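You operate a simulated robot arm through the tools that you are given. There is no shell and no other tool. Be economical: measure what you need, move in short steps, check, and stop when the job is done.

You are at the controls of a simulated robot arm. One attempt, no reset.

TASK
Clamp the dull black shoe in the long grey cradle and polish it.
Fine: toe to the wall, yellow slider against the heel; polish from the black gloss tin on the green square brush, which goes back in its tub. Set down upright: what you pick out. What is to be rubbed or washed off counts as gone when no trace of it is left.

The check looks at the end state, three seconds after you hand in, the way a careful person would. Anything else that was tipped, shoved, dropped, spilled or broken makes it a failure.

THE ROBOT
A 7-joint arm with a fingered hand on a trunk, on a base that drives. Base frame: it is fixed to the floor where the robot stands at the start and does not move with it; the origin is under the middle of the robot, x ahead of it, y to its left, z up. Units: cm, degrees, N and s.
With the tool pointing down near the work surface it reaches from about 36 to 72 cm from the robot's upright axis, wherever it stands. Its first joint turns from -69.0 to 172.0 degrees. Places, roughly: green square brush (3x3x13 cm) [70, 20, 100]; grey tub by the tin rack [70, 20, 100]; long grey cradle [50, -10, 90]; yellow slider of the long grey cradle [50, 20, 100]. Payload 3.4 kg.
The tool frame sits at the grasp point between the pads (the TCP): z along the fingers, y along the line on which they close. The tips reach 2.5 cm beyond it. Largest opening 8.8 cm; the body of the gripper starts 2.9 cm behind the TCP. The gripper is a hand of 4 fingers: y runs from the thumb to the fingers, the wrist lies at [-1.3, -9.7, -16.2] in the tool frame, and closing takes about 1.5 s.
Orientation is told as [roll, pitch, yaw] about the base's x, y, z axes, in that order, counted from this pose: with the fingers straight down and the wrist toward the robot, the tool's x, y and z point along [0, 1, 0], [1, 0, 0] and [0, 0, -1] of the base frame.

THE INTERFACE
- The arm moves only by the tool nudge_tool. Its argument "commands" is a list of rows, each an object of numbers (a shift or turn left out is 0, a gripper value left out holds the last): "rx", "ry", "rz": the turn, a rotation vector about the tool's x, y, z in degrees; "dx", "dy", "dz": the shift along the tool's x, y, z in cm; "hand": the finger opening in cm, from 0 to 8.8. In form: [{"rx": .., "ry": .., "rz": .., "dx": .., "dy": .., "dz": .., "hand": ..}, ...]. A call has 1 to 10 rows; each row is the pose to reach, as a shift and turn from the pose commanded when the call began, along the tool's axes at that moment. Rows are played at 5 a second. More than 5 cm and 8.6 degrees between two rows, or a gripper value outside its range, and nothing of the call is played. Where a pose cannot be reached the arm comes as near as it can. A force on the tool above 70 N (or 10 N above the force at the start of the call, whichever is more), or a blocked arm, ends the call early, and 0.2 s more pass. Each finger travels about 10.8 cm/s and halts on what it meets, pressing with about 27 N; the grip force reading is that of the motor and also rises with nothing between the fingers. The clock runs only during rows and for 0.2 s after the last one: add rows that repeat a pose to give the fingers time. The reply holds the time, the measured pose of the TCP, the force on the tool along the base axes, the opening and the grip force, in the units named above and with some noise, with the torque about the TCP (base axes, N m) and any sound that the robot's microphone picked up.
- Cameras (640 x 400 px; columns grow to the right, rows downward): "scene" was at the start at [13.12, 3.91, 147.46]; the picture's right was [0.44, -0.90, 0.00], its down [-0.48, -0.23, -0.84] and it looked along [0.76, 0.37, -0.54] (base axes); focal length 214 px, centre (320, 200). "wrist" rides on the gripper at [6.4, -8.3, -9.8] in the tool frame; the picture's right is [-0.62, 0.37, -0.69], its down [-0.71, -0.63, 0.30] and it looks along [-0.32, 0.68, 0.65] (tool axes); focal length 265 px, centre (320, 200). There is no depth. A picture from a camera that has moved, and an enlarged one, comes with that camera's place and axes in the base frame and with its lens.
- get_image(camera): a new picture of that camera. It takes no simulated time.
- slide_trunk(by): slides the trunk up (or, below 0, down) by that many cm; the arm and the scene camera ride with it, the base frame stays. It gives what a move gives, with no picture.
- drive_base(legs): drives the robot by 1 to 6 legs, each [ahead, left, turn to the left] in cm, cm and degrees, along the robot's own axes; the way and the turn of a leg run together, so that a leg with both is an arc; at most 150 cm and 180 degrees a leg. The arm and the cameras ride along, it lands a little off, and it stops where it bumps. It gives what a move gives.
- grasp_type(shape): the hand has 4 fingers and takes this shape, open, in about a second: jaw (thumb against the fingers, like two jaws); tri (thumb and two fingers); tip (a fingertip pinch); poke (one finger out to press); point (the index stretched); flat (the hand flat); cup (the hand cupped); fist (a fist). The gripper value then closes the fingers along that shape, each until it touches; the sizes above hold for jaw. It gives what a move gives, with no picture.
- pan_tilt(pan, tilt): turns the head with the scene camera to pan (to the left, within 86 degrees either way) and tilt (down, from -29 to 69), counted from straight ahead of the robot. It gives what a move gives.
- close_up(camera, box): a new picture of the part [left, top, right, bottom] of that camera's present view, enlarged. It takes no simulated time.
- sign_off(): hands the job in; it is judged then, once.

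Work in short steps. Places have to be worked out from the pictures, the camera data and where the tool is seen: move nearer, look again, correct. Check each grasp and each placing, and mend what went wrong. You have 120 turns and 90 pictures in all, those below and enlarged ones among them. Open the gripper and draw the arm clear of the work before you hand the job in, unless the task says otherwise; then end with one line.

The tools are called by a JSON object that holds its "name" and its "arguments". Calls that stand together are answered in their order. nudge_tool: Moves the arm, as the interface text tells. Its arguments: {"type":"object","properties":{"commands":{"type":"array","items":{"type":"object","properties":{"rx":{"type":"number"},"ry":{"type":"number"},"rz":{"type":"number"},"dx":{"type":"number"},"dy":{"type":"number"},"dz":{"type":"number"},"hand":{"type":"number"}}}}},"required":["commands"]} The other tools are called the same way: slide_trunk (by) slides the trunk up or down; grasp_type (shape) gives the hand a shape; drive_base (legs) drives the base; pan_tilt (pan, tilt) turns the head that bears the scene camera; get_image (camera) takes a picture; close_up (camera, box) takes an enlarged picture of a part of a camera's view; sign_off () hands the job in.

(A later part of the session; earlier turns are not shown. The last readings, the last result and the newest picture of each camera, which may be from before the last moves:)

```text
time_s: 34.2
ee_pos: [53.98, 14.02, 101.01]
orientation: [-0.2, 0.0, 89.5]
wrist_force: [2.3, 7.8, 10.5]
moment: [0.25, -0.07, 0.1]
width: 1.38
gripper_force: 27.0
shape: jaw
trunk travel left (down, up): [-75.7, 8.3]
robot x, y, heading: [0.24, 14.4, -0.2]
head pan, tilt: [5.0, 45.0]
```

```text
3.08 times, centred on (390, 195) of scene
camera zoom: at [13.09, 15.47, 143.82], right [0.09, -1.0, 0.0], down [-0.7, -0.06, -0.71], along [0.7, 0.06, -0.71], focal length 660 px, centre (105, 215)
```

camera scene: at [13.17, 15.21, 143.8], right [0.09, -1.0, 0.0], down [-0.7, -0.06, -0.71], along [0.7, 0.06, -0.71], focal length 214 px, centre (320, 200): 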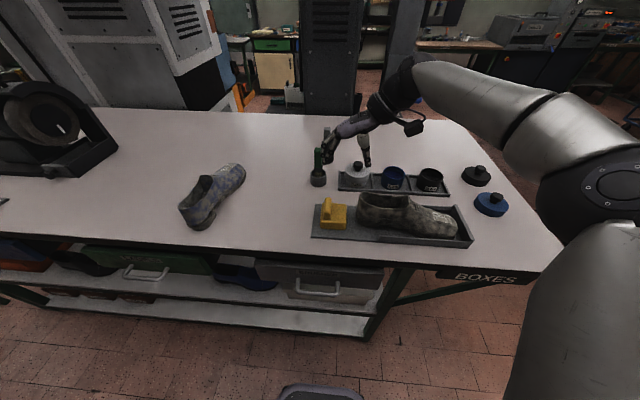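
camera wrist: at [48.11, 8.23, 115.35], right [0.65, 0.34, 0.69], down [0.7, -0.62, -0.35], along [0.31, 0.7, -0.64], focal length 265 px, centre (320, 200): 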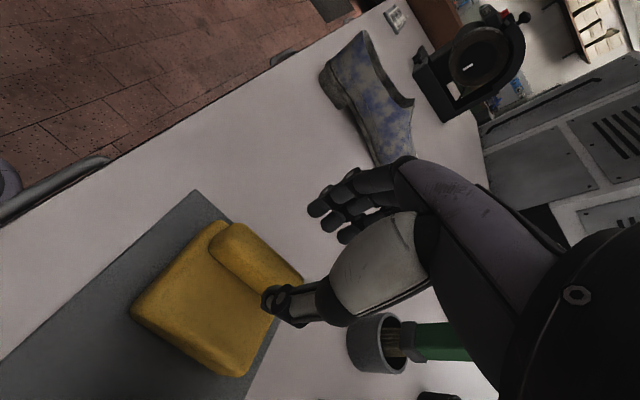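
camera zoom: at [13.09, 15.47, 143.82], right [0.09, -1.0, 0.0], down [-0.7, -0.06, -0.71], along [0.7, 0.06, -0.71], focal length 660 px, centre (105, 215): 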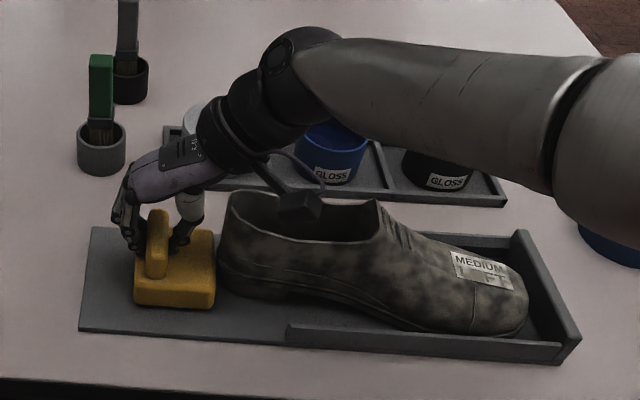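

Slider is moving along, close to the heel. Another 1.4 cm.

{"name": "nudge_tool", "arguments": {"commands": [{"dy": -0.4}, {"dy": -0.8}, {"dy": -1.2}, {"dy": -1.6}]}}

{"name": "close_up", "arguments": {"camera": "scene", "box": [310, 160, 490, 260]}}

```text
time_s: 35.2
ee_pos: [54.05, 12.46, 100.85]
orientation: [-0.2, 0.0, 89.4]
wrist_force: [6.2, 10.2, 13.4]
moment: [0.34, -0.1, 0.05]
width: 1.38
gripper_force: 27.2
shape: jaw
trunk travel left (down, up): [-75.7, 8.3]
robot x, y, heading: [0.08, 14.16, 0.0]
head pan, tilt: [5.0, 45.0]
```

```text
3.56 times, centred on (400, 210) of scene
camera zoom: at [13.16, 15.49, 143.81], right [0.09, -1.0, 0.0], down [-0.7, -0.06, -0.71], along [0.7, 0.06, -0.71], focal length 763 px, centre (36, 164)
```

zoom: 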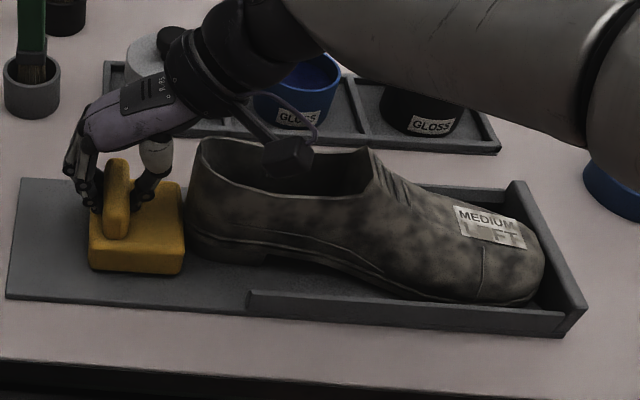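

The slider is about at the heel; the toe gap is small. Continue 0.8 cm, watching for a force rise.

{"name": "nudge_tool", "arguments": {"commands": [{"dy": -0.25}, {"dy": -0.5}, {"dy": -0.8}]}}

{"name": "close_up", "arguments": {"camera": "scene", "box": [310, 160, 490, 260]}}

```text
time_s: 36.0
ee_pos: [53.93, 12.03, 100.93]
orientation: [-0.3, 0.0, 89.5]
wrist_force: [8.9, 16.3, 13.5]
moment: [0.66, -0.12, 0.07]
width: 1.4
gripper_force: 26.8
shape: jaw
trunk travel left (down, up): [-75.7, 8.3]
robot x, y, heading: [-0.05, 14.49, -0.0]
head pan, tilt: [5.0, 45.0]
```

```text
3.56 times, centred on (400, 210) of scene
camera zoom: at [13.22, 15.75, 143.8], right [0.09, -1.0, 0.0], down [-0.7, -0.06, -0.71], along [0.7, 0.06, -0.71], focal length 763 px, centre (36, 164)
```

zoom: 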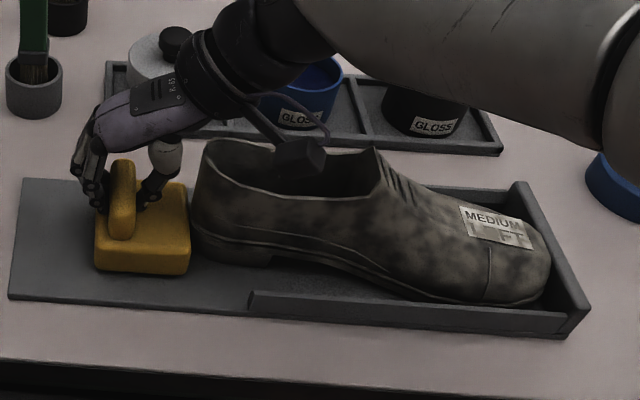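

Force rose to 16 N: slider now pushes the shoe. Push slightly further until the toe stops at the wall.

{"name": "nudge_tool", "arguments": {"commands": [{"dy": -0.2}, {"dy": -0.4}, {"dy": -0.6}, {"dy": -0.8}]}}

{"name": "close_up", "arguments": {"camera": "scene", "box": [310, 160, 490, 260]}}

```text
time_s: 37.0
ee_pos: [53.95, 11.58, 100.94]
orientation: [-0.2, -0.1, 89.6]
wrist_force: [9.9, 28.1, 14.8]
moment: [1.12, -0.2, 0.03]
width: 1.48
gripper_force: 27.2
shape: jaw
trunk travel left (down, up): [-75.7, 8.3]
robot x, y, heading: [0.03, 14.8, -0.3]
head pan, tilt: [5.0, 45.0]
```

```text
3.56 times, centred on (400, 210) of scene
camera zoom: at [13.22, 16.1, 143.8], right [0.09, -1.0, 0.01], down [-0.7, -0.07, -0.71], along [0.7, 0.06, -0.71], focal length 763 px, centre (36, 164)
```

zoom: 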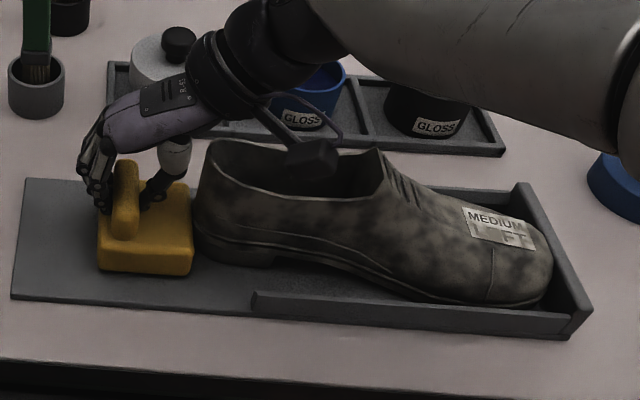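

Force jumped to 28 N with no more shoe motion relative to the cradle; verify the toe contact in a tight close-up.

{"name": "close_up", "arguments": {"camera": "scene", "box": [430, 200, 490, 260]}}

{"name": "close_up", "arguments": {"camera": "scene", "box": [325, 190, 395, 245]}}

```text
6.67 times, centred on (460, 230) of scene
camera zoom: at [13.22, 16.1, 143.8], right [0.09, -1.0, 0.01], down [-0.7, -0.07, -0.71], along [0.7, 0.06, -0.71], focal length 1430 px, centre (-613, 0)
```

zoom: 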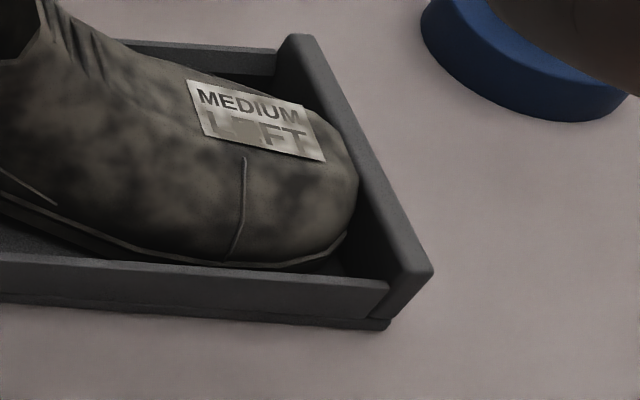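

```text
7.27 times, centred on (360, 218) of scene
camera zoom: at [13.22, 16.1, 143.8], right [0.09, -1.0, 0.01], down [-0.7, -0.07, -0.71], along [0.7, 0.06, -0.71], focal length 1560 px, centre (29, 73)
```

zoom: 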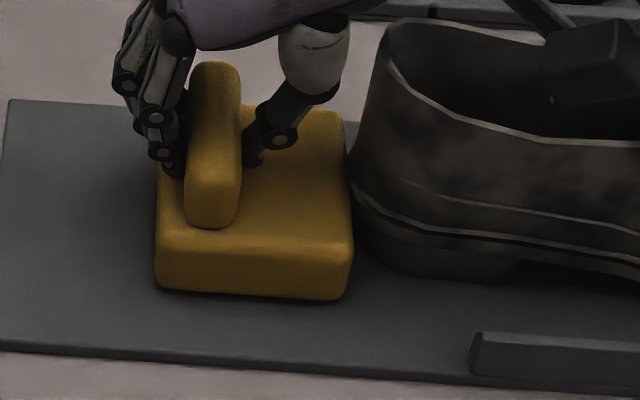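

Toe appears against the wall. One more small push confirms by force.

{"name": "nudge_tool", "arguments": {"commands": [{"dy": -0.2}, {"dy": -0.4}, {"dy": -0.4}]}}

{"name": "close_up", "arguments": {"camera": "scene", "box": [310, 160, 490, 260]}}

```text
time_s: 37.8
ee_pos: [53.88, 11.37, 101.03]
orientation: [-0.1, -0.2, 89.6]
wrist_force: [7.8, 32.9, 10.7]
moment: [1.1, -0.15, 0.06]
width: 1.6
gripper_force: 26.9
shape: jaw
trunk travel left (down, up): [-75.7, 8.3]
robot x, y, heading: [0.09, 14.9, -0.1]
head pan, tilt: [5.0, 45.0]
```

```text
3.56 times, centred on (400, 210) of scene
camera zoom: at [13.21, 16.22, 143.79], right [0.09, -1.0, 0.01], down [-0.7, -0.07, -0.71], along [0.7, 0.06, -0.71], focal length 763 px, centre (36, 164)
```

zoom: 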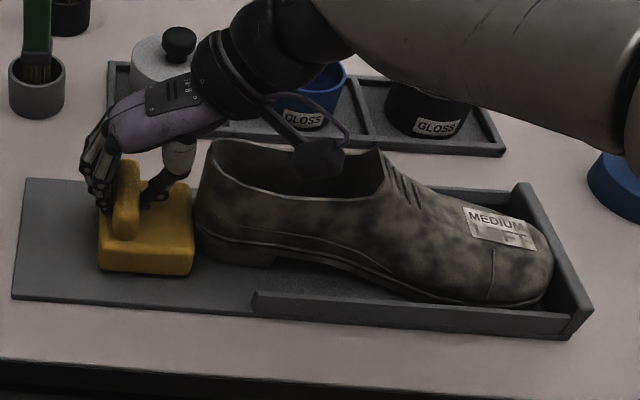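

Slider no longer moves at 33 N: shoe clamped between wall and slider. Open and rise.

{"name": "nudge_tool", "arguments": {"commands": [{"dy": 0.3}, {"dy": 0.4, "hand": 2.5}, {"dy": 0.4, "hand": 4}, {"dy": 0.4, "hand": 4.5}, {"dy": 0.4, "hand": 4.5}]}}

{"name": "nudge_tool", "arguments": {"commands": [{"dz": -2}, {"dz": -4}, {"dz": -8}, {"dz": -12}, {"dz": -15}, {"dz": -15}]}}

{"name": "close_up", "arguments": {"camera": "scene", "box": [300, 130, 500, 260]}}

{"name": "get_image", "arguments": {"camera": "wrist"}}

```text
time_s: 39.0
ee_pos: [53.88, 10.99, 100.83]
orientation: [-0.2, 0.0, 89.4]
wrist_force: [2.2, 10.7, 14.1]
moment: [-0.25, -0.03, -0.07]
width: 4.07
gripper_force: 0.1
shape: jaw
trunk travel left (down, up): [-75.7, 8.3]
robot x, y, heading: [0.02, 14.46, 0.1]
head pan, tilt: [5.0, 45.0]
```

```text
time_s: 40.4
ee_pos: [53.97, 10.52, 115.73]
orientation: [0.0, -0.1, 89.4]
wrist_force: [-0.4, -0.6, -0.1]
moment: [0.0, 0.0, 0.01]
width: 4.45
gripper_force: 0.1
shape: jaw
trunk travel left (down, up): [-75.7, 8.3]
robot x, y, heading: [0.28, 14.18, 0.2]
head pan, tilt: [5.0, 45.0]
```

```text
3.08 times, centred on (400, 195) of scene
camera zoom: at [13.22, 15.2, 143.8], right [0.09, -1.0, 0.0], down [-0.7, -0.06, -0.71], along [0.7, 0.06, -0.71], focal length 660 px, centre (74, 215)
```

zoom: 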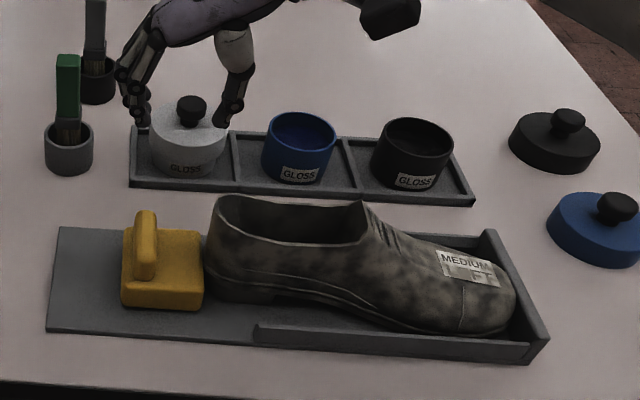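

```text
42 pictures are left
camera wrist: at [47.5, 2.27, 125.54], right [0.62, 0.36, 0.69], down [0.71, -0.64, -0.3], along [0.33, 0.68, -0.65], focal length 265 px, centre (320, 200)
```

wrist: 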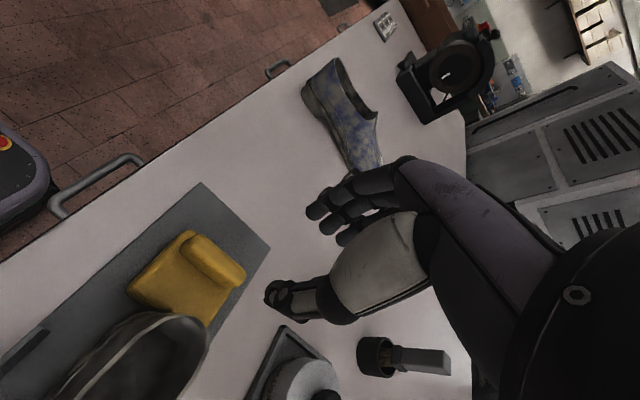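

Slider sits against the heel. Now the green brush: top ≈(70.6,21,108.3). It is near the reach limit, so I drive ahead 8 cm (table edge x≈45, base front ≈20) and turn the hand back to yaw 0 while moving over the brush.

{"name": "drive_base", "arguments": {"legs": [[8, 0, 0]]}}

{"name": "nudge_tool", "arguments": {"commands": [{"rz": 8, "dz": -1.5}, {"rz": 16, "dz": -3}, {"rz": 24, "dz": -4}, {"rz": 32, "dz": -4}, {"rz": 40, "dz": -4, "dy": 2}, {"rz": 48, "dz": -4, "dy": 4, "dx": -1}, {"rz": 56, "dz": -4, "dy": 6, "dx": -2.5}, {"rz": 64, "dz": -4, "dy": 8, "dx": -4}, {"rz": 72, "dz": -4, "dy": 9.5, "dx": -6}, {"rz": 80, "dz": -4, "dy": 10.5, "dx": -8.5}]}}

{"name": "nudge_tool", "arguments": {"commands": [{"rz": 4.5}, {"rz": 9}, {"rz": 9}]}}

{"name": "get_image", "arguments": {"camera": "scene"}}

{"name": "get_image", "arguments": {"camera": "wrist"}}

```text
time_s: 41.5
ee_pos: [62.1, 10.52, 115.65]
orientation: [0.0, -0.1, 89.4]
wrist_force: [0.8, -1.0, 0.4]
moment: [0.02, 0.05, 0.01]
width: 4.49
gripper_force: 0.1
shape: jaw
trunk travel left (down, up): [-75.7, 8.3]
robot x, y, heading: [8.15, 14.49, -0.2]
head pan, tilt: [5.0, 45.0]
```

```text
time_s: 43.7
ee_pos: [70.74, 21.15, 119.64]
orientation: [0.1, -0.1, 9.3]
wrist_force: [0.2, 0.4, -0.8]
moment: [0.0, 0.0, 0.03]
width: 4.5
gripper_force: 0.1
shape: jaw
trunk travel left (down, up): [-75.7, 8.3]
robot x, y, heading: [8.1, 14.94, -0.3]
head pan, tilt: [5.0, 45.0]
```

```text
time_s: 44.5
ee_pos: [71.07, 19.34, 120.59]
orientation: [1.9, -0.3, -1.0]
wrist_force: [0.4, 0.4, -0.1]
moment: [0.0, 0.01, -0.01]
width: 4.49
gripper_force: 0.1
shape: jaw
trunk travel left (down, up): [-75.7, 8.3]
robot x, y, heading: [8.45, 14.86, -0.1]
head pan, tilt: [5.0, 45.0]
```

```text
41 pictures are left
camera scene: at [21.27, 15.23, 143.8], right [0.08, -1.0, 0.0], down [-0.7, -0.06, -0.71], along [0.7, 0.06, -0.71], focal length 214 px, centre (320, 200)
```

scene: 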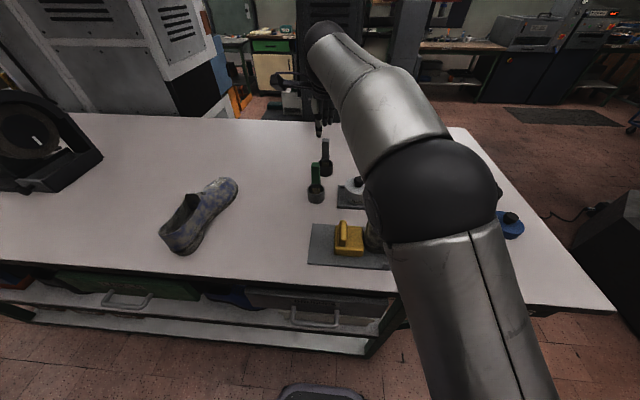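

```text
40 pictures are left
camera wrist: at [62.85, 25.67, 130.64], right [0.35, -0.65, 0.67], down [-0.64, -0.69, -0.33], along [0.68, -0.31, -0.66], focal length 265 px, centre (320, 200)
```

wrist: 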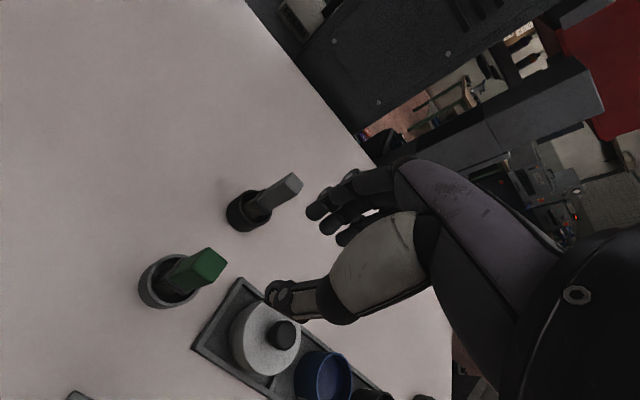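

Near yaw 0 the arm hits a limit, while yaw ~90 is comfortable. I turn back to yaw 90 over the brush.

{"name": "nudge_tool", "arguments": {"commands": [{"rz": -8.5}, {"rz": -17}, {"rz": -25.5}, {"rz": -34}, {"rz": -42.5}, {"rz": -51}, {"rz": -59.5}, {"rz": -68}, {"rz": -76.5}, {"rz": -85}]}}

{"name": "nudge_tool", "arguments": {"commands": [{"rz": -4.6}, {"rz": -4.6}]}}

{"name": "get_image", "arguments": {"camera": "wrist"}}

{"name": "close_up", "arguments": {"camera": "scene", "box": [270, 80, 420, 220]}}

```text
time_s: 46.7
ee_pos: [65.99, 15.79, 120.4]
orientation: [-0.2, -0.4, 85.7]
wrist_force: [-0.6, -1.1, -0.1]
moment: [0.03, -0.07, -0.02]
width: 4.5
gripper_force: 0.0
shape: jaw
out of reach, approached as far as the arm can: row 7, 8, 9, 10
trunk travel left (down, up): [-75.7, 8.3]
robot x, y, heading: [8.09, 14.35, -0.2]
head pan, tilt: [5.0, 45.0]
```

```text
time_s: 47.3
ee_pos: [65.94, 16.26, 120.24]
orientation: [-0.2, -0.2, 90.0]
wrist_force: [-0.7, -0.5, 0.8]
moment: [-0.04, -0.01, 0.01]
width: 4.5
gripper_force: 0.0
shape: jaw
out of reach, approached as far as the arm can: row 1
trunk travel left (down, up): [-75.7, 8.3]
robot x, y, heading: [7.65, 14.06, 0.1]
head pan, tilt: [5.0, 45.0]
```

```text
39 pictures are left
camera wrist: at [59.56, 7.86, 129.96], right [0.62, 0.37, 0.7], down [0.72, -0.63, -0.3], along [0.33, 0.69, -0.65], focal length 265 px, centre (320, 200)
```

wrist: 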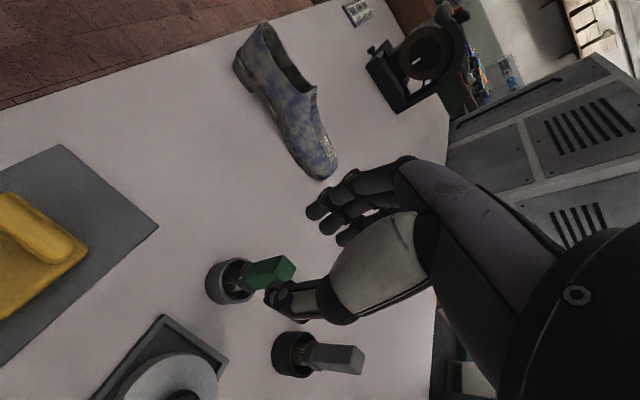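

```text
2.86 times, centred on (345, 150) of scene
camera zoom: at [21.27, 15.15, 143.8], right [0.08, -1.0, 0.0], down [-0.7, -0.06, -0.71], along [0.7, 0.06, -0.71], focal length 613 px, centre (249, 343)
```

zoom: 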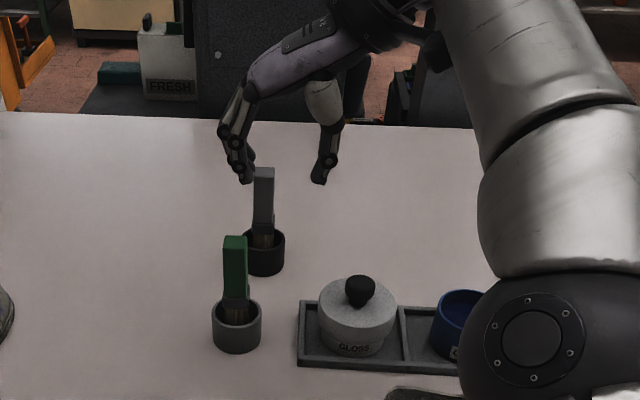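

Out of reach at this yaw; I drive 5 ahead and 8 left so the brush is straight ahead at ~58 cm.

{"name": "drive_base", "arguments": {"legs": [[5, 8, 0]]}}

{"name": "nudge_tool", "arguments": {"commands": [{"dz": 0.1}, {"dz": 0.1}]}}

```text
time_s: 48.4
ee_pos: [71.02, 24.41, 120.01]
orientation: [-0.2, -0.3, 89.9]
wrist_force: [0.0, 0.6, 0.3]
moment: [-0.03, -0.01, 0.02]
width: 4.49
gripper_force: 0.0
shape: jaw
trunk travel left (down, up): [-75.7, 8.3]
robot x, y, heading: [13.25, 22.46, -0.4]
head pan, tilt: [5.0, 45.0]
```

```text
time_s: 49.0
ee_pos: [70.98, 24.37, 119.98]
orientation: [-0.3, -0.2, 89.9]
wrist_force: [0.2, -0.4, -0.5]
moment: [0.02, -0.01, -0.02]
width: 4.51
gripper_force: 0.0
shape: jaw
trunk travel left (down, up): [-75.7, 8.3]
robot x, y, heading: [12.92, 22.62, -0.2]
head pan, tilt: [5.0, 45.0]
```

Now centre over the brush at (70.6,21.0), open to 6.5 and come down to z≈112 for a check.

{"name": "nudge_tool", "arguments": {"commands": [{"dx": 0.3, "dy": -1.7, "hand": 6.5}, {"dx": 0.3, "dy": -3.4}, {"dx": 0.3, "dy": -3.4, "dz": 2.5}, {"dx": 0.3, "dy": -3.4, "dz": 5}, {"dx": 0.3, "dy": -3.4, "dz": 7.5}, {"dx": 0.3, "dy": -3.4, "dz": 7.5}]}}

{"name": "get_image", "arguments": {"camera": "wrist"}}

{"name": "close_up", "arguments": {"camera": "scene", "box": [260, 80, 440, 240]}}

```text
time_s: 50.4
ee_pos: [73.52, 20.98, 113.46]
orientation: [-0.1, -0.1, 89.8]
wrist_force: [-0.8, 0.9, 0.4]
moment: [0.01, 0.01, -0.02]
width: 6.48
gripper_force: 0.1
shape: jaw
out of reach, approached as far as the arm can: row 1, 2, 3, 4, 5, 6
trunk travel left (down, up): [-75.7, 8.3]
robot x, y, heading: [12.84, 22.78, -0.1]
head pan, tilt: [5.0, 45.0]
```

```text
37 pictures are left
camera wrist: at [67.12, 12.69, 123.3], right [0.62, 0.37, 0.7], down [0.72, -0.63, -0.3], along [0.33, 0.69, -0.65], focal length 265 px, centre (320, 200)
```

wrist: 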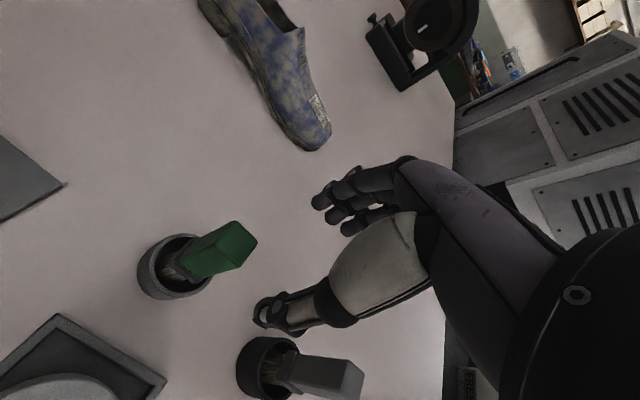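

```text
2.50 times, centred on (350, 160) of scene
camera zoom: at [26.19, 23.22, 143.8], right [0.08, -1.0, 0.0], down [-0.7, -0.06, -0.71], along [0.7, 0.06, -0.71], focal length 536 px, centre (245, 300)
```

zoom: 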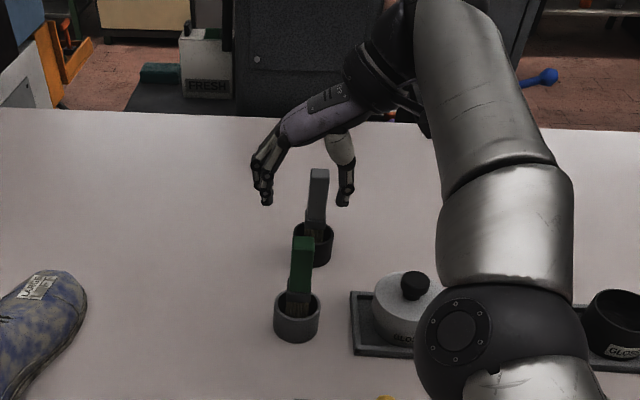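

The arm seems stuck in an awkward branch (x 73.5 instead of 70.6). I raise and pull back toward the robot to recover a good configuration.

{"name": "nudge_tool", "arguments": {"commands": [{"dz": -3, "dx": 0.5}, {"dz": -6, "dx": 2}, {"dz": -6, "dx": 5}, {"dz": -6, "dx": 8}, {"dz": -6, "dx": 11}, {"dz": -6, "dx": 14}, {"dz": -6, "dx": 14}]}}

```text
time_s: 52.0
ee_pos: [59.76, 21.03, 119.42]
orientation: [-0.3, -0.2, 89.9]
wrist_force: [0.2, 0.5, 0.3]
moment: [-0.01, -0.02, -0.01]
width: 6.5
gripper_force: 0.1
shape: jaw
trunk travel left (down, up): [-75.7, 8.3]
robot x, y, heading: [13.62, 22.88, -0.0]
head pan, tilt: [5.0, 45.0]
```

Recovered. Approach again to (70.7,21,113) in this configuration.

{"name": "nudge_tool", "arguments": {"commands": [{"dx": -2.5}, {"dx": -5}, {"dx": -7.5, "dz": 1.5}, {"dx": -9.5, "dz": 3}, {"dx": -11, "dz": 4.5}, {"dx": -11, "dz": 6.5}, {"dx": -11, "dz": 6.5}]}}

{"name": "close_up", "arguments": {"camera": "scene", "box": [260, 80, 440, 240]}}

{"name": "get_image", "arguments": {"camera": "wrist"}}

```text
time_s: 53.6
ee_pos: [70.63, 20.95, 112.88]
orientation: [-0.1, -0.1, 90.0]
wrist_force: [0.3, 0.9, 0.4]
moment: [-0.03, 0.01, 0.01]
width: 6.46
gripper_force: 0.1
shape: jaw
trunk travel left (down, up): [-75.7, 8.3]
robot x, y, heading: [13.09, 22.49, -0.1]
head pan, tilt: [5.0, 45.0]
```

```text
2.50 times, centred on (350, 160) of scene
camera zoom: at [26.24, 23.25, 143.8], right [0.08, -1.0, 0.0], down [-0.7, -0.06, -0.71], along [0.7, 0.06, -0.71], focal length 536 px, centre (245, 300)
```

zoom: 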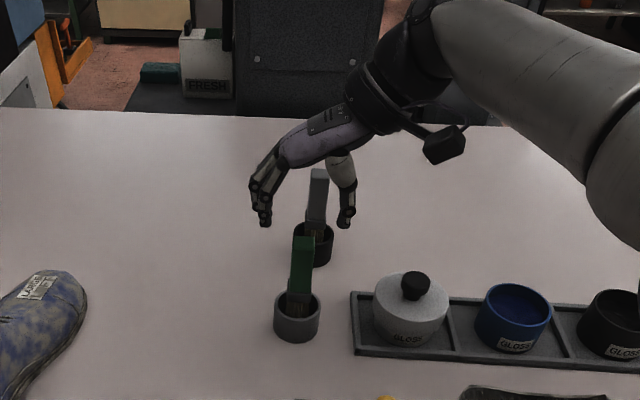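

```text
34 pictures are left
camera wrist: at [64.13, 12.68, 122.75], right [0.62, 0.37, 0.7], down [0.71, -0.63, -0.3], along [0.33, 0.68, -0.65], focal length 265 px, centre (320, 200)
```

wrist: 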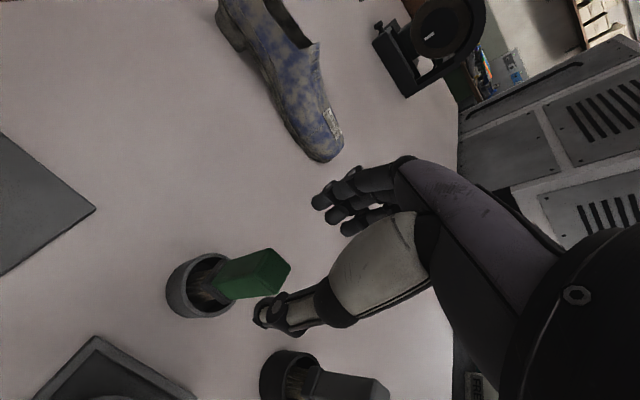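

Brush top at ≈(70.8,20.6,108.2), upright. Shift slightly and lower to z≈106.2 then close.

{"name": "nudge_tool", "arguments": {"commands": [{"dx": -0.2, "dy": -0.3}, {"dx": -0.2, "dy": -0.3, "dz": 2.5}, {"dx": -0.2, "dy": -0.3, "dz": 4.5}, {"dx": -0.2, "dy": -0.3, "dz": 6.6}, {"dx": -0.2, "dy": -0.3, "dz": 6.6}]}}

{"name": "nudge_tool", "arguments": {"commands": [{"hand": 5}, {"hand": 4}, {"hand": 3}, {"hand": 2}, {"hand": 1}, {"hand": 1}, {"hand": 1}, {"hand": 1}]}}

{"name": "close_up", "arguments": {"camera": "scene", "box": [290, 120, 410, 220]}}

```text
time_s: 54.8
ee_pos: [70.84, 20.9, 106.37]
orientation: [-0.3, -0.1, 90.0]
wrist_force: [-0.2, 0.3, 0.4]
moment: [0.0, -0.02, 0.0]
width: 6.46
gripper_force: 0.1
shape: jaw
trunk travel left (down, up): [-75.7, 8.3]
robot x, y, heading: [12.76, 22.56, -0.1]
head pan, tilt: [5.0, 45.0]
```

```text
time_s: 56.6
ee_pos: [70.83, 20.84, 106.4]
orientation: [-0.1, -0.2, 89.9]
wrist_force: [-0.7, -0.9, -0.1]
moment: [-0.01, 0.01, 0.02]
width: 2.25
gripper_force: 26.9
shape: jaw
trunk travel left (down, up): [-75.7, 8.3]
robot x, y, heading: [12.9, 22.42, -0.4]
head pan, tilt: [5.0, 45.0]
```

```text
4.00 times, centred on (350, 170) of scene
camera zoom: at [26.25, 23.22, 143.8], right [0.08, -1.0, 0.0], down [-0.7, -0.06, -0.71], along [0.7, 0.06, -0.71], focal length 858 px, centre (200, 320)
```

zoom: 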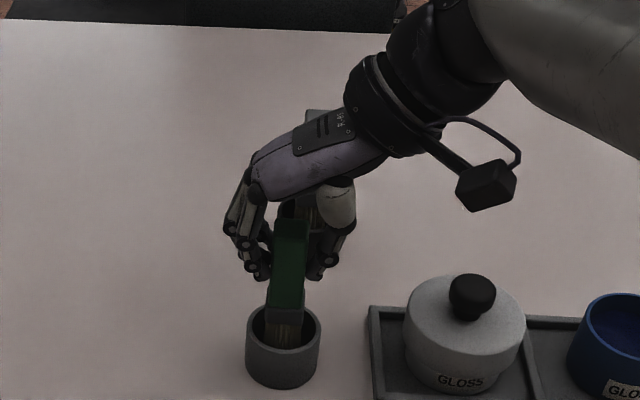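

Handle gripped (2.25 cm). Note the put-back pose: TCP (70.83,20.84,106.4), yaw 90. Lift straight up 16 cm and check.

{"name": "nudge_tool", "arguments": {"commands": [{"dz": -1}, {"dz": -2.5}, {"dz": -5}, {"dz": -8}, {"dz": -12}, {"dz": -16}, {"dz": -16}]}}

{"name": "close_up", "arguments": {"camera": "scene", "box": [270, 40, 470, 220]}}

```text
time_s: 58.2
ee_pos: [70.27, 20.87, 122.09]
orientation: [-0.2, -0.3, 89.8]
wrist_force: [0.3, 0.4, 0.6]
moment: [-0.02, 0.02, 0.01]
width: 2.22
gripper_force: 27.3
shape: jaw
out of reach, approached as far as the arm can: row 6, 7
trunk travel left (down, up): [-75.7, 8.3]
robot x, y, heading: [13.29, 22.35, -0.1]
head pan, tilt: [5.0, 45.0]
```

```text
2.22 times, centred on (370, 130) of scene
camera zoom: at [26.23, 23.14, 143.8], right [0.08, -1.0, 0.0], down [-0.7, -0.06, -0.71], along [0.7, 0.06, -0.71], focal length 477 px, centre (209, 356)
```

zoom: 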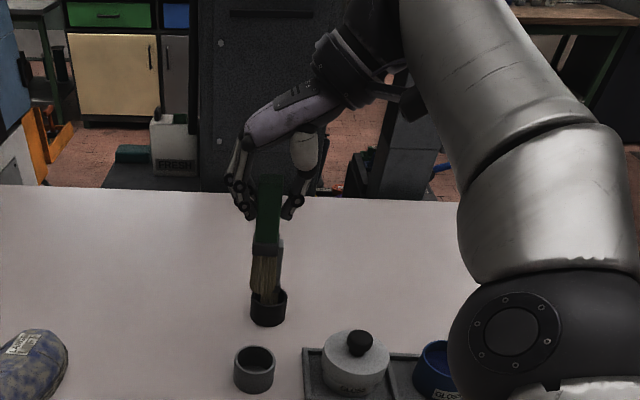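

Brush held straight, bristles visible. Pull in slightly and drive right 35 cm at this height (brush tip ≈110, above all tins) to the black tin ≈(69.1,-14.3).

{"name": "nudge_tool", "arguments": {"commands": [{"dx": 0.8}, {"dx": 1.5}]}}

{"name": "drive_base", "arguments": {"legs": [[0, -35, 0]]}}

{"name": "get_image", "arguments": {"camera": "scene"}}

{"name": "get_image", "arguments": {"camera": "wrist"}}

```text
time_s: 58.8
ee_pos: [68.89, 20.92, 122.15]
orientation: [-0.2, -0.2, 89.8]
wrist_force: [-0.2, -0.7, -0.7]
moment: [-0.03, 0.03, -0.02]
width: 2.26
gripper_force: 27.0
shape: jaw
trunk travel left (down, up): [-75.7, 8.3]
robot x, y, heading: [12.58, 22.49, -0.3]
head pan, tilt: [5.0, 45.0]
```

```text
time_s: 61.1
ee_pos: [68.8, -13.88, 122.13]
orientation: [-0.1, -0.1, 89.7]
wrist_force: [-0.2, -0.1, -0.4]
moment: [0.0, -0.02, -0.03]
width: 2.23
gripper_force: 27.0
shape: jaw
trunk travel left (down, up): [-75.7, 8.3]
robot x, y, heading: [12.98, -12.1, -0.1]
head pan, tilt: [5.0, 45.0]
```

```text
31 pictures are left
camera scene: at [26.1, -11.35, 143.8], right [0.08, -1.0, 0.0], down [-0.7, -0.06, -0.71], along [0.7, 0.06, -0.71], focal length 214 px, centre (320, 200)
```

scene: 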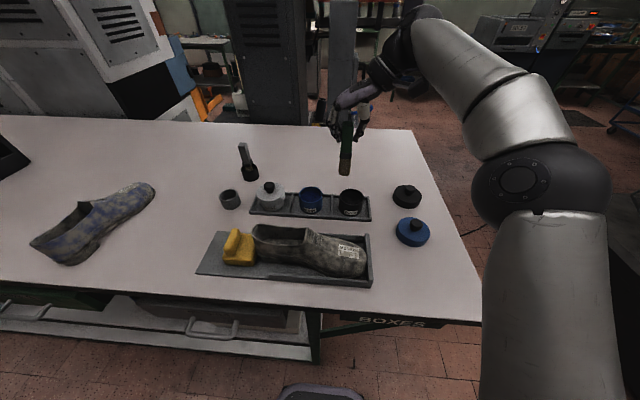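

```text
30 pictures are left
camera wrist: at [62.27, -22.13, 131.92], right [0.62, 0.36, 0.7], down [0.71, -0.63, -0.3], along [0.33, 0.68, -0.65], focal length 265 px, centre (320, 200)
```

wrist: 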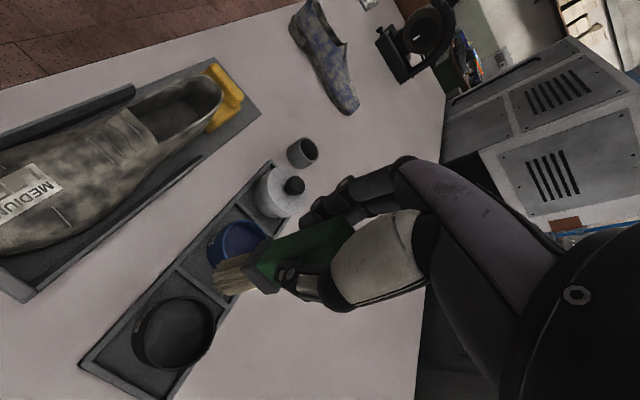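

The tin's estimates differ between views; a close-up with the brush in frame will refine it.

{"name": "close_up", "arguments": {"camera": "scene", "box": [290, 110, 410, 230]}}

{"name": "close_up", "arguments": {"camera": "wrist", "box": [70, 200, 310, 400]}}

```text
3.33 times, centred on (350, 170) of scene
camera zoom: at [26.1, -11.35, 143.8], right [0.08, -1.0, 0.0], down [-0.7, -0.06, -0.71], along [0.7, 0.06, -0.71], focal length 715 px, centre (220, 300)
```

zoom: 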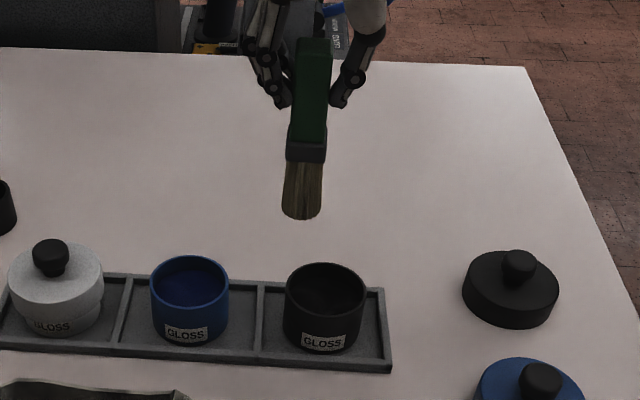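

```text
2.00 times, centred on (190, 300) of wrist
camera zoom: at [62.27, -22.13, 131.92], right [0.62, 0.36, 0.7], down [0.71, -0.63, -0.3], along [0.33, 0.68, -0.65], focal length 531 px, centre (580, 0)
```

zoom: 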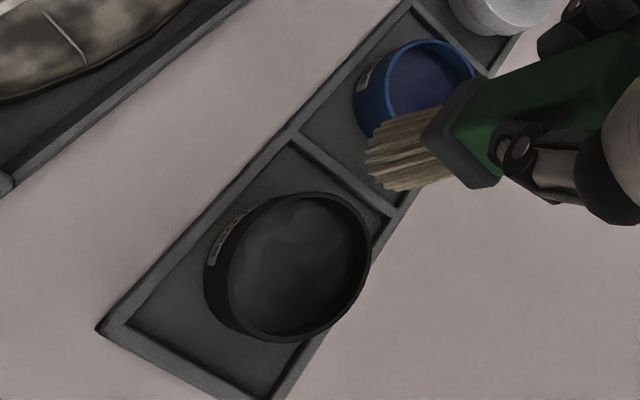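

Consistent now: tin rim z≈99.7, centre (72.1,-17.1); brush tip is 11.8 cm below TCP. Lower to z≈115 (tip 103), then move over the tin.

{"name": "nudge_tool", "arguments": {"commands": [{"dz": 2.3}, {"dz": 4.6}, {"dz": 7}, {"dz": 7, "dx": -1.2, "dy": -1.2}, {"dz": 7, "dx": -2.4, "dy": -2.4}, {"dz": 7, "dx": -3.3, "dy": -3.2}, {"dz": 7, "dx": -3.3, "dy": -3.2}]}}

{"name": "close_up", "arguments": {"camera": "scene", "box": [290, 110, 410, 230]}}

```text
time_s: 62.7
ee_pos: [71.86, -16.98, 115.18]
orientation: [-0.2, -0.3, 89.8]
wrist_force: [0.2, 0.4, -0.5]
moment: [-0.01, 0.03, 0.05]
width: 2.23
gripper_force: 26.5
shape: jaw
trunk travel left (down, up): [-75.7, 8.3]
robot x, y, heading: [13.15, -11.95, -0.2]
head pan, tilt: [5.0, 45.0]
```

```text
3.33 times, centred on (350, 170) of scene
camera zoom: at [26.07, -11.32, 143.8], right [0.08, -1.0, 0.0], down [-0.7, -0.06, -0.71], along [0.7, 0.06, -0.71], focal length 715 px, centre (220, 300)
```

zoom: 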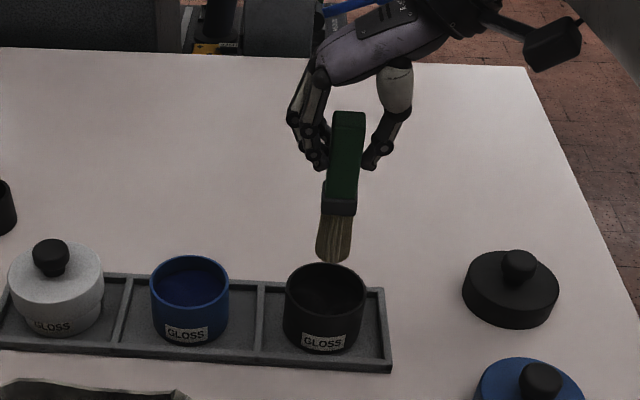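

Aligned with the tin opening. Lower slowly, reading force.

{"name": "nudge_tool", "arguments": {"commands": [{"dz": 1.2}, {"dz": 2.4}, {"dz": 3.6}, {"dz": 4.6}, {"dz": 5.4}]}}

```text
time_s: 63.9
ee_pos: [72.01, -16.92, 109.7]
orientation: [-0.2, -0.3, 89.8]
wrist_force: [0.2, 0.1, -0.2]
moment: [0.01, 0.0, -0.02]
width: 2.24
gripper_force: 26.6
shape: jaw
trunk travel left (down, up): [-75.7, 8.3]
robot x, y, heading: [12.43, -12.11, -0.4]
head pan, tilt: [5.0, 45.0]
```

No contact yet (tip ≈97.9). Lower on in 0.5 cm rows.

{"name": "nudge_tool", "arguments": {"commands": [{"dz": 0.5}, {"dz": 1.0}, {"dz": 1.5}]}}

{"name": "close_up", "arguments": {"camera": "scene", "box": [320, 150, 380, 230]}}

```text
time_s: 64.7
ee_pos: [71.59, -16.8, 109.19]
orientation: [-1.1, -0.6, 89.6]
wrist_force: [1.2, -4.3, 44.6]
moment: [-0.05, -0.12, -0.04]
width: 2.56
gripper_force: 26.5
shape: jaw
trunk travel left (down, up): [-75.7, 8.3]
robot x, y, heading: [12.93, -11.77, -0.2]
head pan, tilt: [5.0, 45.0]
```

```text
5.00 times, centred on (350, 190) of scene
camera zoom: at [25.23, -11.36, 143.96], right [0.08, -1.0, 0.0], down [-0.7, -0.06, -0.71], along [0.71, 0.06, -0.7], focal length 1072 px, centre (170, 250)
```

zoom: 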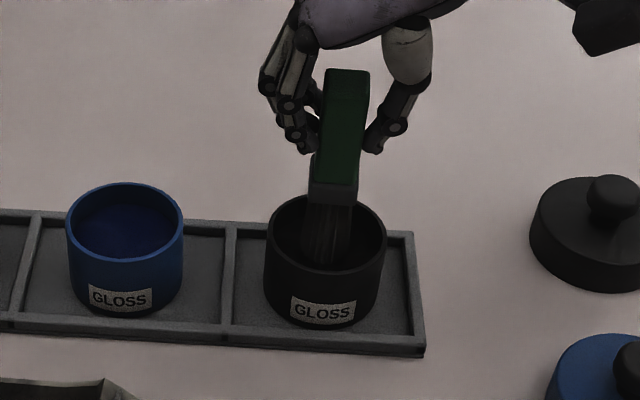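

Firm contact with the polish (45 N). Back off and lift out, then look at the bristles.

{"name": "nudge_tool", "arguments": {"commands": [{"dz": -1.2}, {"dz": -2.5}, {"dz": -5}, {"dz": -8}, {"dz": -10}, {"dz": -10}]}}

{"name": "close_up", "arguments": {"camera": "scene", "box": [300, 90, 400, 230]}}

```text
time_s: 66.1
ee_pos: [72.02, -16.98, 118.25]
orientation: [-0.1, -0.2, 89.8]
wrist_force: [-0.7, -0.4, -0.4]
moment: [0.01, 0.0, 0.0]
width: 2.38
gripper_force: 26.4
shape: jaw
trunk travel left (down, up): [-75.7, 8.3]
robot x, y, heading: [12.87, -12.11, -0.4]
head pan, tilt: [5.0, 45.0]
```

```text
2.86 times, centred on (350, 160) of scene
camera zoom: at [26.12, -11.34, 143.8], right [0.08, -1.0, 0.0], down [-0.7, -0.06, -0.71], along [0.7, 0.06, -0.71], focal length 613 px, centre (234, 314)
```

zoom: 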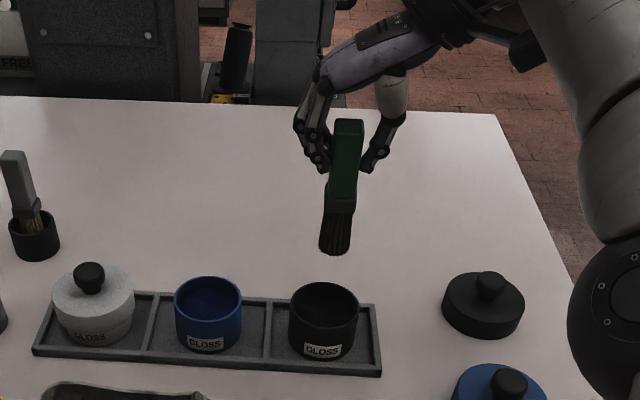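

Bristles are now dark; tip is 11.4 below TCP. Back the base 8 cm and move over the shoe's toe (54.5,-13).

{"name": "drive_base", "arguments": {"legs": [[-8, 0, 0]]}}

{"name": "nudge_tool", "arguments": {"commands": [{"dx": 2}, {"dx": 4}, {"dx": 6, "dy": 1}, {"dx": 8, "dy": 2}, {"dx": 9.5, "dy": 3.5}, {"dx": 9.5, "dy": 3.5, "dz": 2.5}, {"dx": 9.5, "dy": 3.5, "dz": 4}, {"dx": 9.5, "dy": 3.5, "dz": 4}]}}

{"name": "get_image", "arguments": {"camera": "scene"}}

```text
time_s: 67.1
ee_pos: [63.88, -16.85, 118.17]
orientation: [-0.4, -0.2, 89.8]
wrist_force: [0.2, 0.2, 0.3]
moment: [-0.02, -0.01, 0.0]
width: 2.38
gripper_force: 26.9
shape: jaw
trunk travel left (down, up): [-75.7, 8.3]
robot x, y, heading: [4.9, -12.13, -0.2]
head pan, tilt: [5.0, 45.0]
```

```text
time_s: 68.9
ee_pos: [54.42, -13.41, 114.19]
orientation: [-0.1, -0.2, 89.9]
wrist_force: [-0.6, 0.7, -1.1]
moment: [0.01, 0.03, 0.0]
width: 2.4
gripper_force: 27.4
shape: jaw
trunk travel left (down, up): [-75.7, 8.3]
robot x, y, heading: [4.74, -11.87, -0.1]
head pan, tilt: [5.0, 45.0]
```

```text
24 pictures are left
camera scene: at [18.09, -11.26, 143.8], right [0.08, -1.0, 0.0], down [-0.7, -0.06, -0.71], along [0.7, 0.06, -0.71], focal length 214 px, centre (320, 200)
```

scene: 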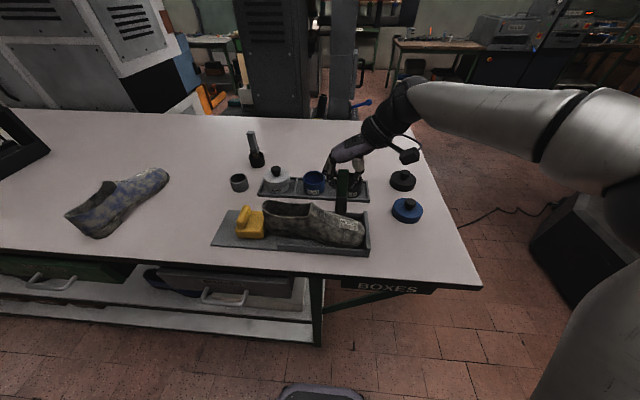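

Brush hovers over the toe at tip ≈102.8. Lower in small rows to find contact.

{"name": "nudge_tool", "arguments": {"commands": [{"dz": 0.8}, {"dz": 1.6}, {"dz": 2.4}]}}

{"name": "close_up", "arguments": {"camera": "scene", "box": [230, 150, 390, 260]}}

```text
time_s: 69.7
ee_pos: [54.31, -13.44, 112.19]
orientation: [-0.5, -0.4, 89.8]
wrist_force: [0.7, -1.7, 18.3]
moment: [-0.02, -0.08, 0.0]
width: 2.36
gripper_force: 27.4
shape: jaw
trunk travel left (down, up): [-75.7, 8.3]
robot x, y, heading: [4.72, -11.98, -0.4]
head pan, tilt: [5.0, 45.0]
```

```text
3.64 times, centred on (310, 205) of scene
camera zoom: at [17.71, -11.37, 143.88], right [0.08, -1.0, 0.0], down [-0.7, -0.06, -0.71], along [0.71, 0.06, -0.71], focal length 780 px, centre (356, 182)
```

zoom: 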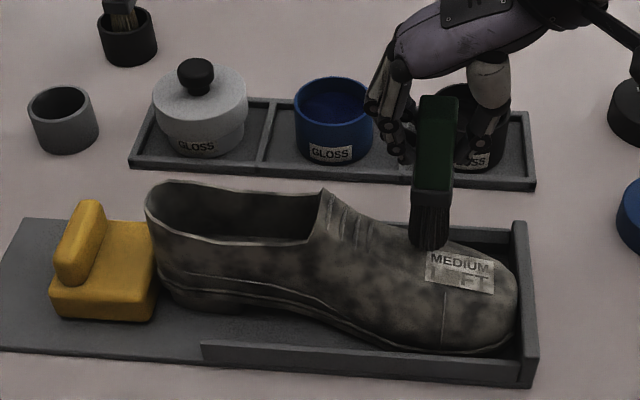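

Contact at surface z≈101 with 18 N. Stroke toward the toe tip, following the slope, and back; then check the effect.

{"name": "nudge_tool", "arguments": {"commands": [{"dy": -1.2, "dz": 0.2}, {"dy": -2.4, "dz": 0.5}, {"dy": -3.6, "dz": 0.9}, {"dy": -4.6, "dz": 1.5}, {"dy": -3.6, "dz": 0.9}, {"dy": -2.4, "dz": 0.5}, {"dy": -1.2, "dz": 0.2}, {"dy": 0, "dz": 0}]}}

{"name": "close_up", "arguments": {"camera": "scene", "box": [230, 150, 390, 260]}}

```text
time_s: 71.5
ee_pos: [54.48, -13.49, 111.71]
orientation: [-0.1, -0.1, 89.8]
wrist_force: [-0.3, -5.2, 9.9]
moment: [-0.62, 0.12, 0.06]
width: 2.44
gripper_force: 27.4
shape: jaw
trunk travel left (down, up): [-75.7, 8.3]
robot x, y, heading: [4.7, -11.64, -0.2]
head pan, tilt: [5.0, 45.0]
```

```text
3.64 times, centred on (310, 205) of scene
camera zoom: at [17.95, -11.43, 143.79], right [0.08, -1.0, 0.0], down [-0.7, -0.06, -0.71], along [0.71, 0.06, -0.71], focal length 780 px, centre (356, 182)
```

zoom: 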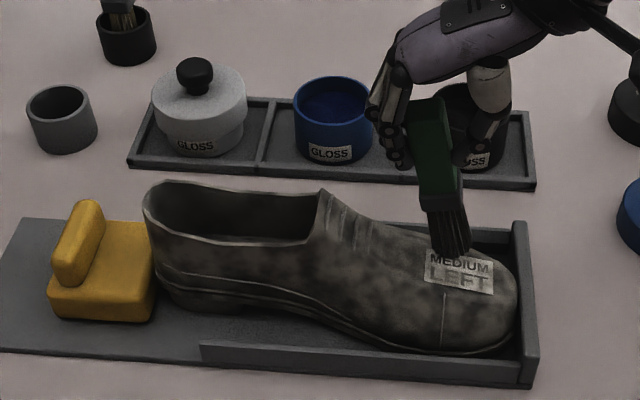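

The label is clearing and the mottling fades a bit, so strokes work. The brush leans slightly in the grip; I go on with lighter strokes over the instep, both directions, with side offsets.

{"name": "nudge_tool", "arguments": {"commands": [{"dy": 1, "dz": -0.6}, {"dy": 2.2, "dz": -1.2}, {"dy": 3.4, "dz": -1.8}, {"dy": 3.4, "dz": -1.6, "dx": 1.2}, {"dy": 2.2, "dz": -1.0, "dx": 1.5}, {"dy": 1, "dz": -0.4, "dx": 1.5}, {"dy": -0.4, "dz": 0, "dx": 1.5}, {"dy": -1.8, "dz": 0.4, "dx": 1.5}, {"dy": -3.2, "dz": 0.9, "dx": 1.5}, {"dy": -4.2, "dz": 1.3, "dx": 1.2}]}}

{"name": "close_up", "arguments": {"camera": "scene", "box": [230, 150, 390, 260]}}

```text
time_s: 73.7
ee_pos: [52.94, -17.28, 110.81]
orientation: [-0.6, -0.4, 89.8]
wrist_force: [1.7, -0.1, 32.0]
moment: [0.79, -0.01, 0.01]
width: 2.45
gripper_force: 27.1
shape: jaw
trunk travel left (down, up): [-75.7, 8.3]
robot x, y, heading: [5.37, -12.09, -0.2]
head pan, tilt: [5.0, 45.0]
```

```text
3.64 times, centred on (310, 205) of scene
camera zoom: at [17.62, -11.27, 143.89], right [0.08, -1.0, 0.0], down [-0.7, -0.06, -0.71], along [0.71, 0.06, -0.7], focal length 780 px, centre (356, 182)
```

zoom: 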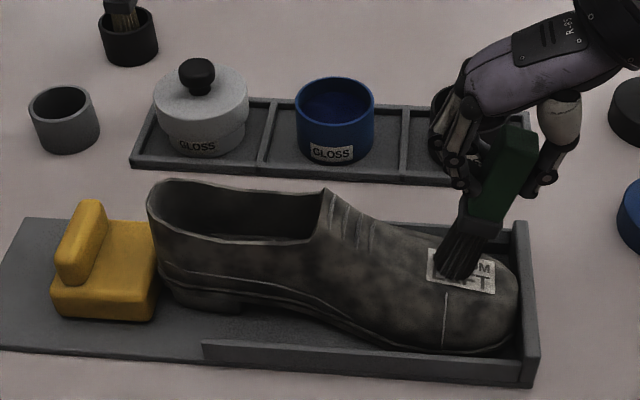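

Mottling fades over the whole shoe as rubbing continues. Keep rubbing back and forth over the toe/instep with lighter pressure.

{"name": "nudge_tool", "arguments": {"commands": [{"dz": -0.9, "dy": 1.5}, {"dz": -1.1, "dy": 3}, {"dz": -1.4, "dy": 4.5}, {"dz": -1.7, "dy": 6}, {"dz": -1.4, "dy": 4.5, "dx": -1}, {"dz": -1.1, "dy": 3, "dx": -1}, {"dz": -0.8, "dy": 1.8, "dx": -1}, {"dz": -1.1, "dy": 3, "dx": -1}, {"dz": -1.4, "dy": 4.5, "dx": -1}, {"dz": -1.7, "dy": 6, "dx": -1}]}}

{"name": "close_up", "arguments": {"camera": "scene", "box": [230, 150, 390, 260]}}

```text
time_s: 75.9
ee_pos: [54.35, -11.65, 112.3]
orientation: [-0.3, -0.1, 89.8]
wrist_force: [0.1, -2.9, 3.6]
moment: [-0.34, 0.05, 0.04]
width: 2.42
gripper_force: 26.5
shape: jaw
trunk travel left (down, up): [-75.7, 8.3]
robot x, y, heading: [5.0, -11.99, -0.5]
head pan, tilt: [5.0, 45.0]
```

```text
3.64 times, centred on (310, 205) of scene
camera zoom: at [18.02, -11.26, 143.8], right [0.08, -1.0, 0.0], down [-0.7, -0.06, -0.71], along [0.7, 0.06, -0.71], focal length 780 px, centre (356, 182)
```

zoom: 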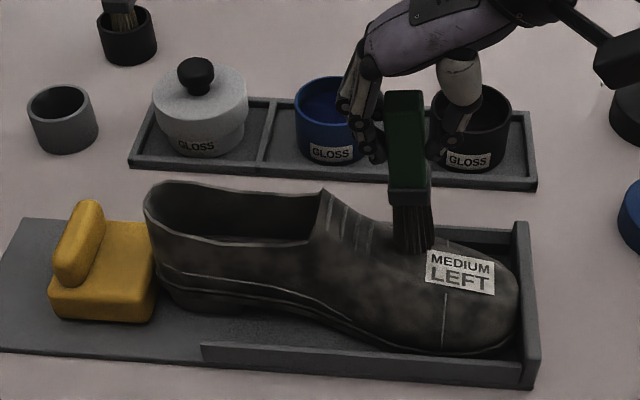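

Much cleaner; faint mottling remains. Another round of strokes from here.

{"name": "nudge_tool", "arguments": {"commands": [{"dy": -1.5, "dz": 0.5}, {"dy": -3, "dz": 0.8}, {"dy": -4.5, "dz": 1.1}, {"dy": -3, "dz": 0.9}, {"dy": -1.5, "dz": 0.6}, {"dy": 0, "dz": 0.2}, {"dy": -1.5, "dz": 0.6, "dx": 1}, {"dy": -3, "dz": 0.9, "dx": 1}, {"dy": -4.5, "dz": 1.1, "dx": 1}, {"dy": -3, "dz": 0.9, "dx": 1}]}}

{"name": "nudge_tool", "arguments": {"commands": [{"dy": 1.5, "dz": -0.4}, {"dy": 3, "dz": -0.8}, {"dy": 1.5, "dz": -0.4}, {"dy": 0, "dz": 0}, {"dy": -1.5, "dz": 0.2}, {"dy": 0, "dz": 0}, {"dy": 1.5, "dz": -0.4}, {"dy": 3, "dz": -0.8}, {"dy": 1.5, "dz": -0.3}, {"dy": 0.5, "dz": 0}]}}

{"name": "close_up", "arguments": {"camera": "scene", "box": [230, 150, 390, 260]}}

```text
time_s: 78.1
ee_pos: [53.01, -14.73, 111.37]
orientation: [-0.5, -0.2, 89.7]
wrist_force: [-1.6, -4.7, 22.9]
moment: [-0.05, -0.04, -0.02]
width: 2.41
gripper_force: 27.3
shape: jaw
trunk travel left (down, up): [-75.7, 8.3]
robot x, y, heading: [4.96, -12.19, -0.1]
head pan, tilt: [5.0, 45.0]
```

```text
time_s: 80.3
ee_pos: [53.06, -14.03, 111.56]
orientation: [-0.5, -0.3, 89.7]
wrist_force: [-0.4, -1.9, 19.1]
moment: [0.33, -0.07, 0.01]
width: 2.48
gripper_force: 26.9
shape: jaw
trunk travel left (down, up): [-75.7, 8.3]
robot x, y, heading: [4.93, -11.84, -0.2]
head pan, tilt: [5.0, 45.0]
```

```text
3.64 times, centred on (310, 205) of scene
camera zoom: at [17.81, -11.31, 143.85], right [0.08, -1.0, 0.0], down [-0.7, -0.06, -0.71], along [0.71, 0.06, -0.71], focal length 780 px, centre (356, 182)
```

zoom: 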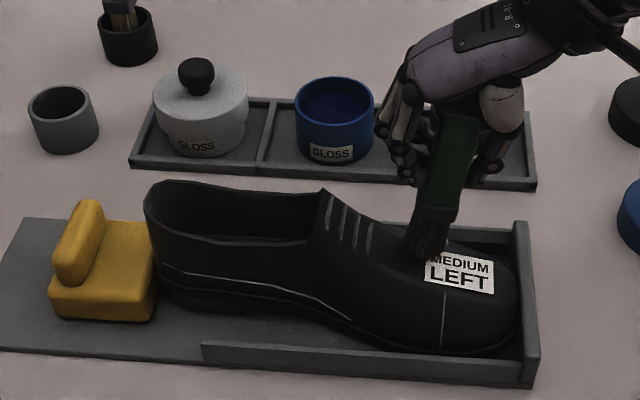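

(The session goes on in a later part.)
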